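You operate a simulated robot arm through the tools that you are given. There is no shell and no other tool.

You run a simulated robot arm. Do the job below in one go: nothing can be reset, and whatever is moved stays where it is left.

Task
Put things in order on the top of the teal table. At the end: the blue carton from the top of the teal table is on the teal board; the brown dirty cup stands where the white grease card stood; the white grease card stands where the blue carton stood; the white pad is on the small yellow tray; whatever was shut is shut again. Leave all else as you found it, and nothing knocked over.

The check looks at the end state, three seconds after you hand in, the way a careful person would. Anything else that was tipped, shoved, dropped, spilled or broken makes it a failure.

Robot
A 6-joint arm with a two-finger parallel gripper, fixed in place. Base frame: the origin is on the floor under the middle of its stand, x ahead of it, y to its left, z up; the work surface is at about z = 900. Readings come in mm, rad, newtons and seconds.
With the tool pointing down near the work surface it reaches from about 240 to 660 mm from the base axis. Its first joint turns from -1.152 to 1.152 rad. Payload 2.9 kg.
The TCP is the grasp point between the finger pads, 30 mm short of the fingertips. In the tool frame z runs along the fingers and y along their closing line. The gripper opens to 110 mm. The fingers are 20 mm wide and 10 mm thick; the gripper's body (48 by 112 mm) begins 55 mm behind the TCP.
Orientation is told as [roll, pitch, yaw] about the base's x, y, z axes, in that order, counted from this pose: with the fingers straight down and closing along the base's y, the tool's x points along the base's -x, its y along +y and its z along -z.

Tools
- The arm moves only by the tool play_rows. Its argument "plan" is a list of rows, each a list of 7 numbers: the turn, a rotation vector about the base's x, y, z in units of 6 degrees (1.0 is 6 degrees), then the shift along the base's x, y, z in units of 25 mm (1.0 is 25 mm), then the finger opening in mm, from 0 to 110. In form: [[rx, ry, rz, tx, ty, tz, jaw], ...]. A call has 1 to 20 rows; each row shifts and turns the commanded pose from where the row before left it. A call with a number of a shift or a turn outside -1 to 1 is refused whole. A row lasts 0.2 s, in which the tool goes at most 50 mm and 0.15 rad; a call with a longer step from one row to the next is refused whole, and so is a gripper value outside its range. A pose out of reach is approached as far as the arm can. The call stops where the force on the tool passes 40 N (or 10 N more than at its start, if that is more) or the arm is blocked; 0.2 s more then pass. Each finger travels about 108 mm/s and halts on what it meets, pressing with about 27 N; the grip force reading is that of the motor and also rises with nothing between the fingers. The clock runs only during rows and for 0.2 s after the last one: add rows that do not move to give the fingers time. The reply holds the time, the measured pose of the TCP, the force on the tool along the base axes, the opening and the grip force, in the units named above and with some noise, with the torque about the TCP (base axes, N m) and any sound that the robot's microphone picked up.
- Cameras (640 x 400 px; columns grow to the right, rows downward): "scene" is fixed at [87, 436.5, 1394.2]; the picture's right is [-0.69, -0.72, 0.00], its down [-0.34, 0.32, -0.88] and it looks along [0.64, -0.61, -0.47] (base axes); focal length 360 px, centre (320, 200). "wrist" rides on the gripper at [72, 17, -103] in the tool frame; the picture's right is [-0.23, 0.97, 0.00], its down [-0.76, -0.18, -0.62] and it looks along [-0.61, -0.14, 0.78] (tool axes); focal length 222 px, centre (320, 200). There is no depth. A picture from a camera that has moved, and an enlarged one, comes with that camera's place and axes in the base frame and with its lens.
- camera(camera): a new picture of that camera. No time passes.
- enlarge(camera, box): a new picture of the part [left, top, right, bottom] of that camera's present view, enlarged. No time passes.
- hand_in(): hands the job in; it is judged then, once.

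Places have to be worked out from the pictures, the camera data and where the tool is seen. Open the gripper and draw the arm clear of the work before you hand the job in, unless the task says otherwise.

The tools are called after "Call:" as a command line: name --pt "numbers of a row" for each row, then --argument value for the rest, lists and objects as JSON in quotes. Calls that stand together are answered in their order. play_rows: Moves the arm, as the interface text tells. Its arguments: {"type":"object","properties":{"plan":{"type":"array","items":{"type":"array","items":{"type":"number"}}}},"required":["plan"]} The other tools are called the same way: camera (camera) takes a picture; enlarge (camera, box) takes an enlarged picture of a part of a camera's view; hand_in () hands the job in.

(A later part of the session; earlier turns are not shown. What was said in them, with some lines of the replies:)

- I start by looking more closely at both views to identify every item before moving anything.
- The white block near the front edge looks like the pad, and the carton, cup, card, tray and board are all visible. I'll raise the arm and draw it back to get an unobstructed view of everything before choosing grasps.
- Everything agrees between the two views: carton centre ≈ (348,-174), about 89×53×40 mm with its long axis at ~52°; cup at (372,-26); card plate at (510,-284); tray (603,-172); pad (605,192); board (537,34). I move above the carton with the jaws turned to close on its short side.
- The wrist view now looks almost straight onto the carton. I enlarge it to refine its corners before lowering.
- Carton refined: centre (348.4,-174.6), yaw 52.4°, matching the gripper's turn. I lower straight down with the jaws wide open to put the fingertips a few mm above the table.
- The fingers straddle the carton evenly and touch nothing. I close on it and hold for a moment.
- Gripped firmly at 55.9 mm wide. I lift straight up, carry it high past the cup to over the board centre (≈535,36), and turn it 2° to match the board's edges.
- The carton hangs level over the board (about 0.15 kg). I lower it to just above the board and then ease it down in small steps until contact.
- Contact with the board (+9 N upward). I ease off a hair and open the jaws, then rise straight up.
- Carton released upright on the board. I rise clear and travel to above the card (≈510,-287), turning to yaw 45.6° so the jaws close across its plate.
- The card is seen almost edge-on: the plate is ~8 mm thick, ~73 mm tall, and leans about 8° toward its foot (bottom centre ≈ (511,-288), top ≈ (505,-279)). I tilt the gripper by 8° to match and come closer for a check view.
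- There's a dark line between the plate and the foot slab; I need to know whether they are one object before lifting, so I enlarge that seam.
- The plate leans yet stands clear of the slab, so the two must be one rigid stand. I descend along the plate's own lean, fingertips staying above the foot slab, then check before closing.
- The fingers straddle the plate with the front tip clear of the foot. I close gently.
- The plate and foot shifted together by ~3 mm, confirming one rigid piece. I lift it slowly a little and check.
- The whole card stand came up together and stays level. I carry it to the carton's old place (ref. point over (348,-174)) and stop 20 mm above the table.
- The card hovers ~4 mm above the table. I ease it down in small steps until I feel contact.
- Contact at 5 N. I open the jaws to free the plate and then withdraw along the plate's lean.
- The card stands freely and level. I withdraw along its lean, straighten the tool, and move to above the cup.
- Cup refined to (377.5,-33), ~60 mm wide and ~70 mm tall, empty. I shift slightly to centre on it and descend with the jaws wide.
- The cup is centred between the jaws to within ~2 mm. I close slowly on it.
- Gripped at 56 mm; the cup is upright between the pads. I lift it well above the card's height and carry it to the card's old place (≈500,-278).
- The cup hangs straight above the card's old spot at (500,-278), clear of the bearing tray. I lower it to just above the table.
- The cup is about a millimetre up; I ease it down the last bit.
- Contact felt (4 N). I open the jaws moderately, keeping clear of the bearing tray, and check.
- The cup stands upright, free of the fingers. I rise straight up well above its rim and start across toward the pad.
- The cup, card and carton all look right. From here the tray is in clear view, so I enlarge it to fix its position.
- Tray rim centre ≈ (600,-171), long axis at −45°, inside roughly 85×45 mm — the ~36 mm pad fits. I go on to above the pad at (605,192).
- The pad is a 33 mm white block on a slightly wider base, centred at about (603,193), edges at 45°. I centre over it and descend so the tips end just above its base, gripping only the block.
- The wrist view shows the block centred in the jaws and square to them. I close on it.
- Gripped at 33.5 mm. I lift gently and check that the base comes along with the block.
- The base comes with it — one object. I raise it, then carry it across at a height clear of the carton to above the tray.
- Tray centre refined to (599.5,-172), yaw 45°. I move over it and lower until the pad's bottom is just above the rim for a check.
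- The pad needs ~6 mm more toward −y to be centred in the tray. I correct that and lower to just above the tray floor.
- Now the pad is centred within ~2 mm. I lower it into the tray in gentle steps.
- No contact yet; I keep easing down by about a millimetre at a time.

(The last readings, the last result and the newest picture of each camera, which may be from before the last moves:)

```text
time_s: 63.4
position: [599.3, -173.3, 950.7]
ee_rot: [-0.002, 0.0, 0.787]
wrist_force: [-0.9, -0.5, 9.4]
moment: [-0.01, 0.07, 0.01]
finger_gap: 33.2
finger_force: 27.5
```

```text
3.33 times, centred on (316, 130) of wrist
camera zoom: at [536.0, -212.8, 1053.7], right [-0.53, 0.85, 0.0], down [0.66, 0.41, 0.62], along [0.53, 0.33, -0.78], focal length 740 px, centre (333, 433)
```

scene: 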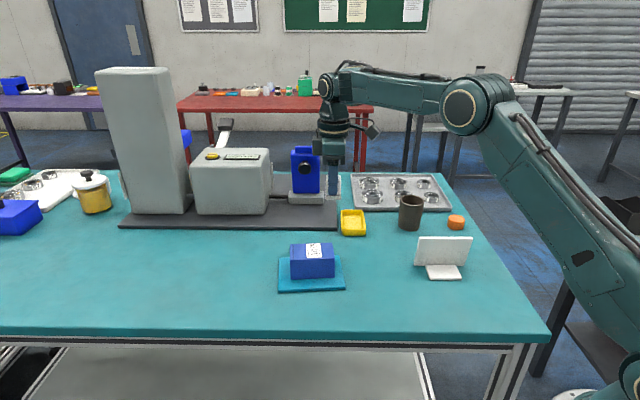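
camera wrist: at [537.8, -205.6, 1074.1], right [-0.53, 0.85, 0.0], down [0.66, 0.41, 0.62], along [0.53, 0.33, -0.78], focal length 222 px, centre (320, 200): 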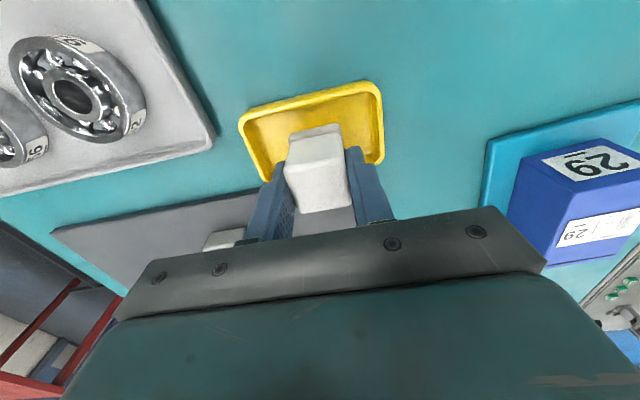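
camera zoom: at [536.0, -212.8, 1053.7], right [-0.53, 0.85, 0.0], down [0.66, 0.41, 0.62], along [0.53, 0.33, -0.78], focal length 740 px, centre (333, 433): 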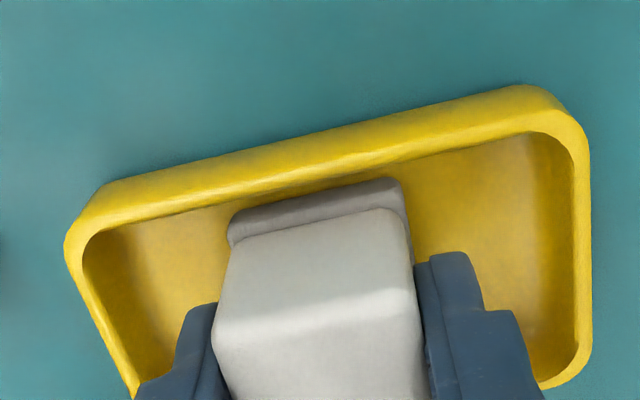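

The pad is seated on the tray floor (9 N). I relieve the pressure, open just enough to free it, staying within the tray walls, and then rise.

Call:
play_rows --pt "0 0 0 0 0 0.03 30" --pt "0 0 0 0 0 0 38" --pt "0 0 0 0 0 0 46" --pt "0 0 0 0 0 0 52" --pt "0 0 0 0 0 0 52"

Call:
enlarge --camera "scene" --box '[310, 170, 406, 245]'

Call:
camera --camera "wrist"

```text
time_s: 64.6
position: [599.3, -174.3, 950.5]
ee_rot: [0.0, 0.002, 0.788]
wrist_force: [0.0, -0.8, 0.0]
moment: [0.0, 0.03, 0.01]
finger_gap: 52.0
finger_force: 0.1
```

```text
5.33 times, centred on (358, 208) of scene
camera zoom: at [87.0, 436.5, 1394.2], right [-0.69, -0.72, 0.0], down [-0.34, 0.32, -0.88], along [0.64, -0.61, -0.47], focal length 1921 px, centre (117, 160)
```

zoom: 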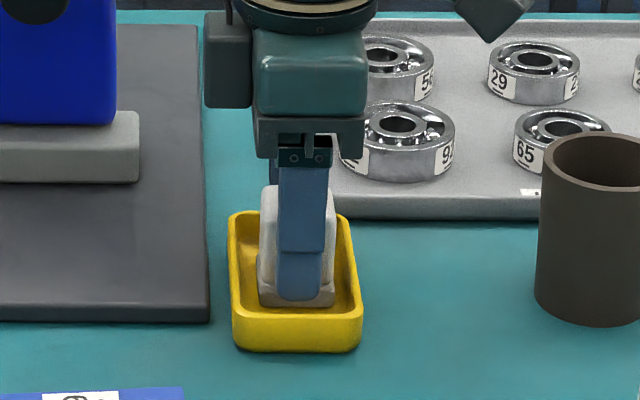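

```text
taken
camera wrist: at [535.6, -212.6, 1053.4], right [-0.53, 0.85, 0.0], down [0.66, 0.41, 0.62], along [0.53, 0.33, -0.78], focal length 222 px, centre (320, 200)
```

wrist: 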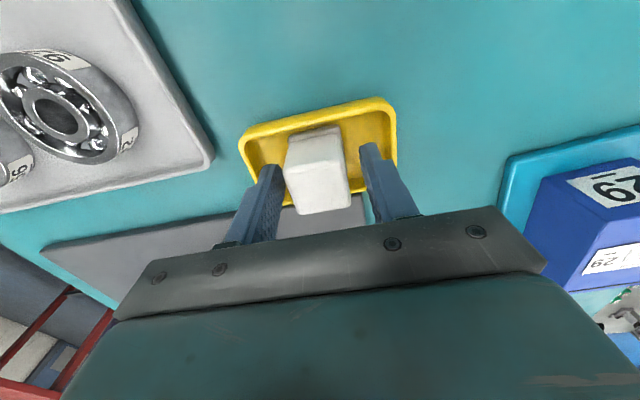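

Released; the pad stands in the tray. I rise straight up and withdraw toward the starting pose, away from the work.

Call:
play_rows --pt "0 0 0 0 0 0.4 52" --pt "0 0 0 0 0 0.8 52" --pt "0 0 0 0 0 1 52" --pt "0 0 0 0 0 1 52" --pt "0 0 0 0 0 1 52" --pt "0 0 0 0 0 1 52" --pt "0 0 0 -0.6 0.7 0.8 80" --pt "0 0 0 -0.8 0.8 0.8 110" --pt "0 0 -0.8 -0.8 0.8 0.6 110" --pt "0 0 -0.9 -0.8 0.8 0.6 110" --pt "0 0 -0.9 -0.8 0.8 0 110" --pt "0 0 -0.9 -0.8 0.8 0 110" --pt "0 0 -0.9 -0.8 0.8 0 110" --pt "0 0 -0.9 -0.8 0.8 0 110" --pt "0 0 -0.9 -0.8 0.8 0 110" --pt "0 0 -0.7 -0.8 0.8 0 110" --pt "0 0 0 -0.8 0.8 0 110" --pt "0 0 0 -0.6 0.6 0 110" --pt "0 0 0 0 0 0 110"

Call:
camera --camera "scene"

Call:
camera --camera "wrist"

```text
time_s: 68.6
position: [369.2, 57.8, 1149.4]
ee_rot: [0.001, 0.0, 0.065]
wrist_force: [0.9, 0.3, 0.1]
moment: [0.0, 0.03, 0.0]
finger_gap: 109.7
finger_force: 0.0
```

```text
taken
```

scene: 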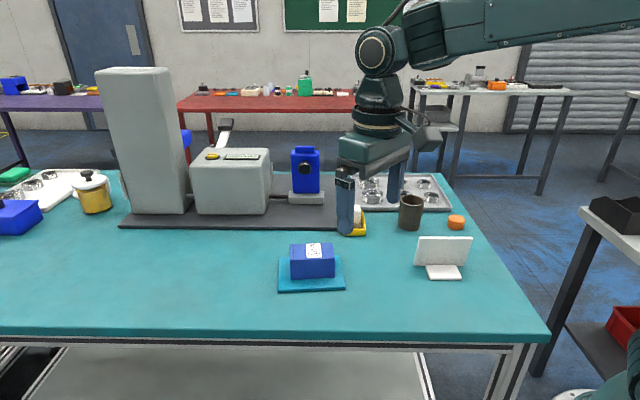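

```text
taken
camera wrist: at [296.2, 71.1, 1253.1], right [0.16, 0.99, 0.0], down [0.77, -0.13, 0.62], along [0.61, -0.1, -0.78], focal length 222 px, centre (320, 200)
```

wrist: 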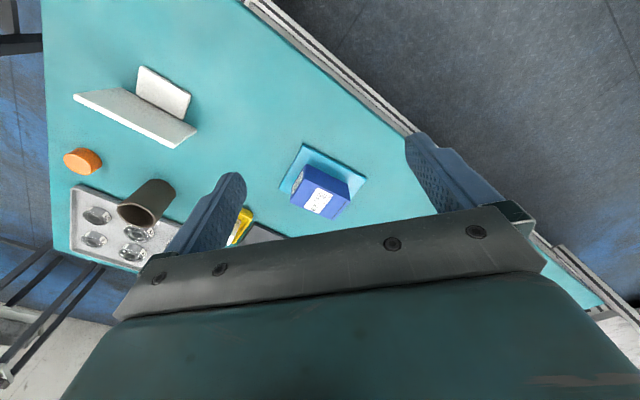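

Everything seems in place; I raise the arm a bit more so the tray is fully visible for a last check.

Call:
play_rows --pt "0 0 0 -0.2 0.5 0.9 110" --pt "0 0 0 -0.2 0.5 0.9 110" --pt "0 0 0 -0.2 0.5 0.9 110" --pt "0 0 0 0 0.5 0.5 110" --pt "0 0 0 0 0 0 110"

Call:
camera --camera "scene"

Call:
enlarge --camera "scene" --box '[260, 170, 500, 300]'

Call:
enlarge --camera "scene" --box '[0, 60, 340, 260]'

```text
time_s: 69.8
position: [353.8, 109.7, 1230.2]
ee_rot: [-0.001, -0.002, 0.065]
wrist_force: [0.8, 0.6, -0.3]
moment: [0.0, 0.02, -0.03]
finger_gap: 110.1
finger_force: 0.0
```

```text
taken
```

scene: 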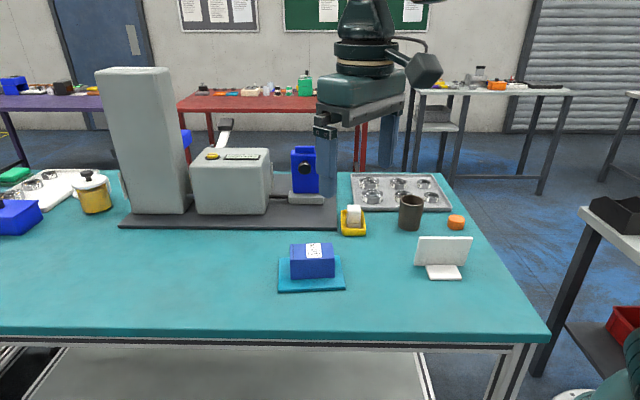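

```text
2.67 times, centred on (380, 235) of scene
camera zoom: at [87.0, 436.5, 1394.2], right [-0.69, -0.72, 0.0], down [-0.34, 0.32, -0.88], along [0.64, -0.61, -0.47], focal length 960 px, centre (160, 107)
```

zoom: 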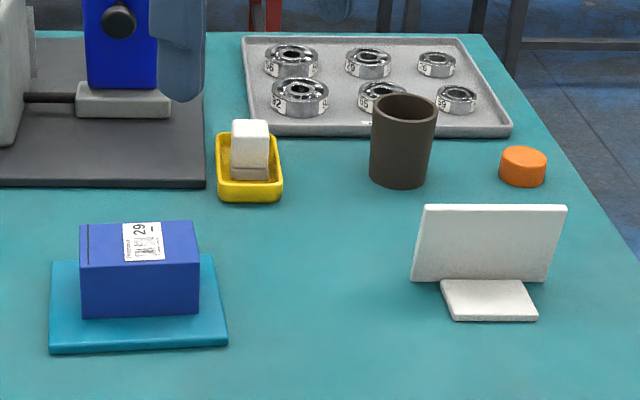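

```text
1.88 times, centred on (170, 160) of scene
camera zoom: at [87.0, 436.5, 1394.2], right [-0.69, -0.72, 0.0], down [-0.34, 0.32, -0.88], along [0.64, -0.61, -0.47], focal length 678 px, centre (602, 275)
```

zoom: 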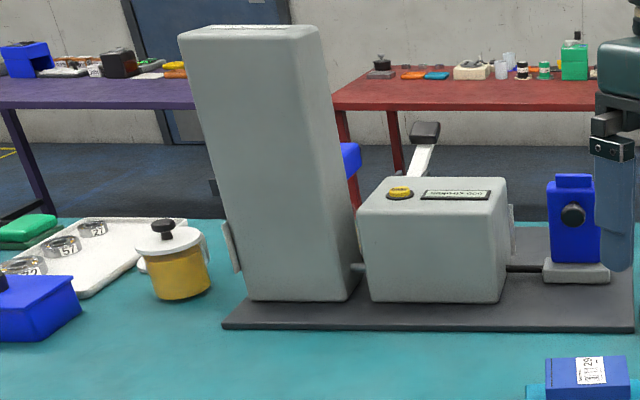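

All four moves are confirmed. The carton sits on the board, the card stands at the carton's old place, the cup is upright where the card stood, and the pad stands in the yellow tray. I never opened anything that was shut, nothing else has moved, and the arm is clear with the gripper open, so I hand in.

Call:
hand_in

```text
The job is handed in.
```

I finished the job and handed it in. The final pictures show everything where you asked:

- **Blue carton:** it lies on the teal board, near the centre and lined up with its edges.
- **White grease card:** it stands upright where the carton stood, facing the same way as before. Its middle is within about 10 mm of the carton's old centre.
- **Brown cup:** it stands upright where the card stood, clear of the bearing tray behind it.
- **White pad:** it stands on the floor of the small yellow tray, roughly centred. I took the white block with its grey base to be the pad, and it lifted as one piece.

I never opened anything that was shut. Nothing was knocked over, and the other items look as they did at the start. The arm is raised clear of the table with the gripper open.
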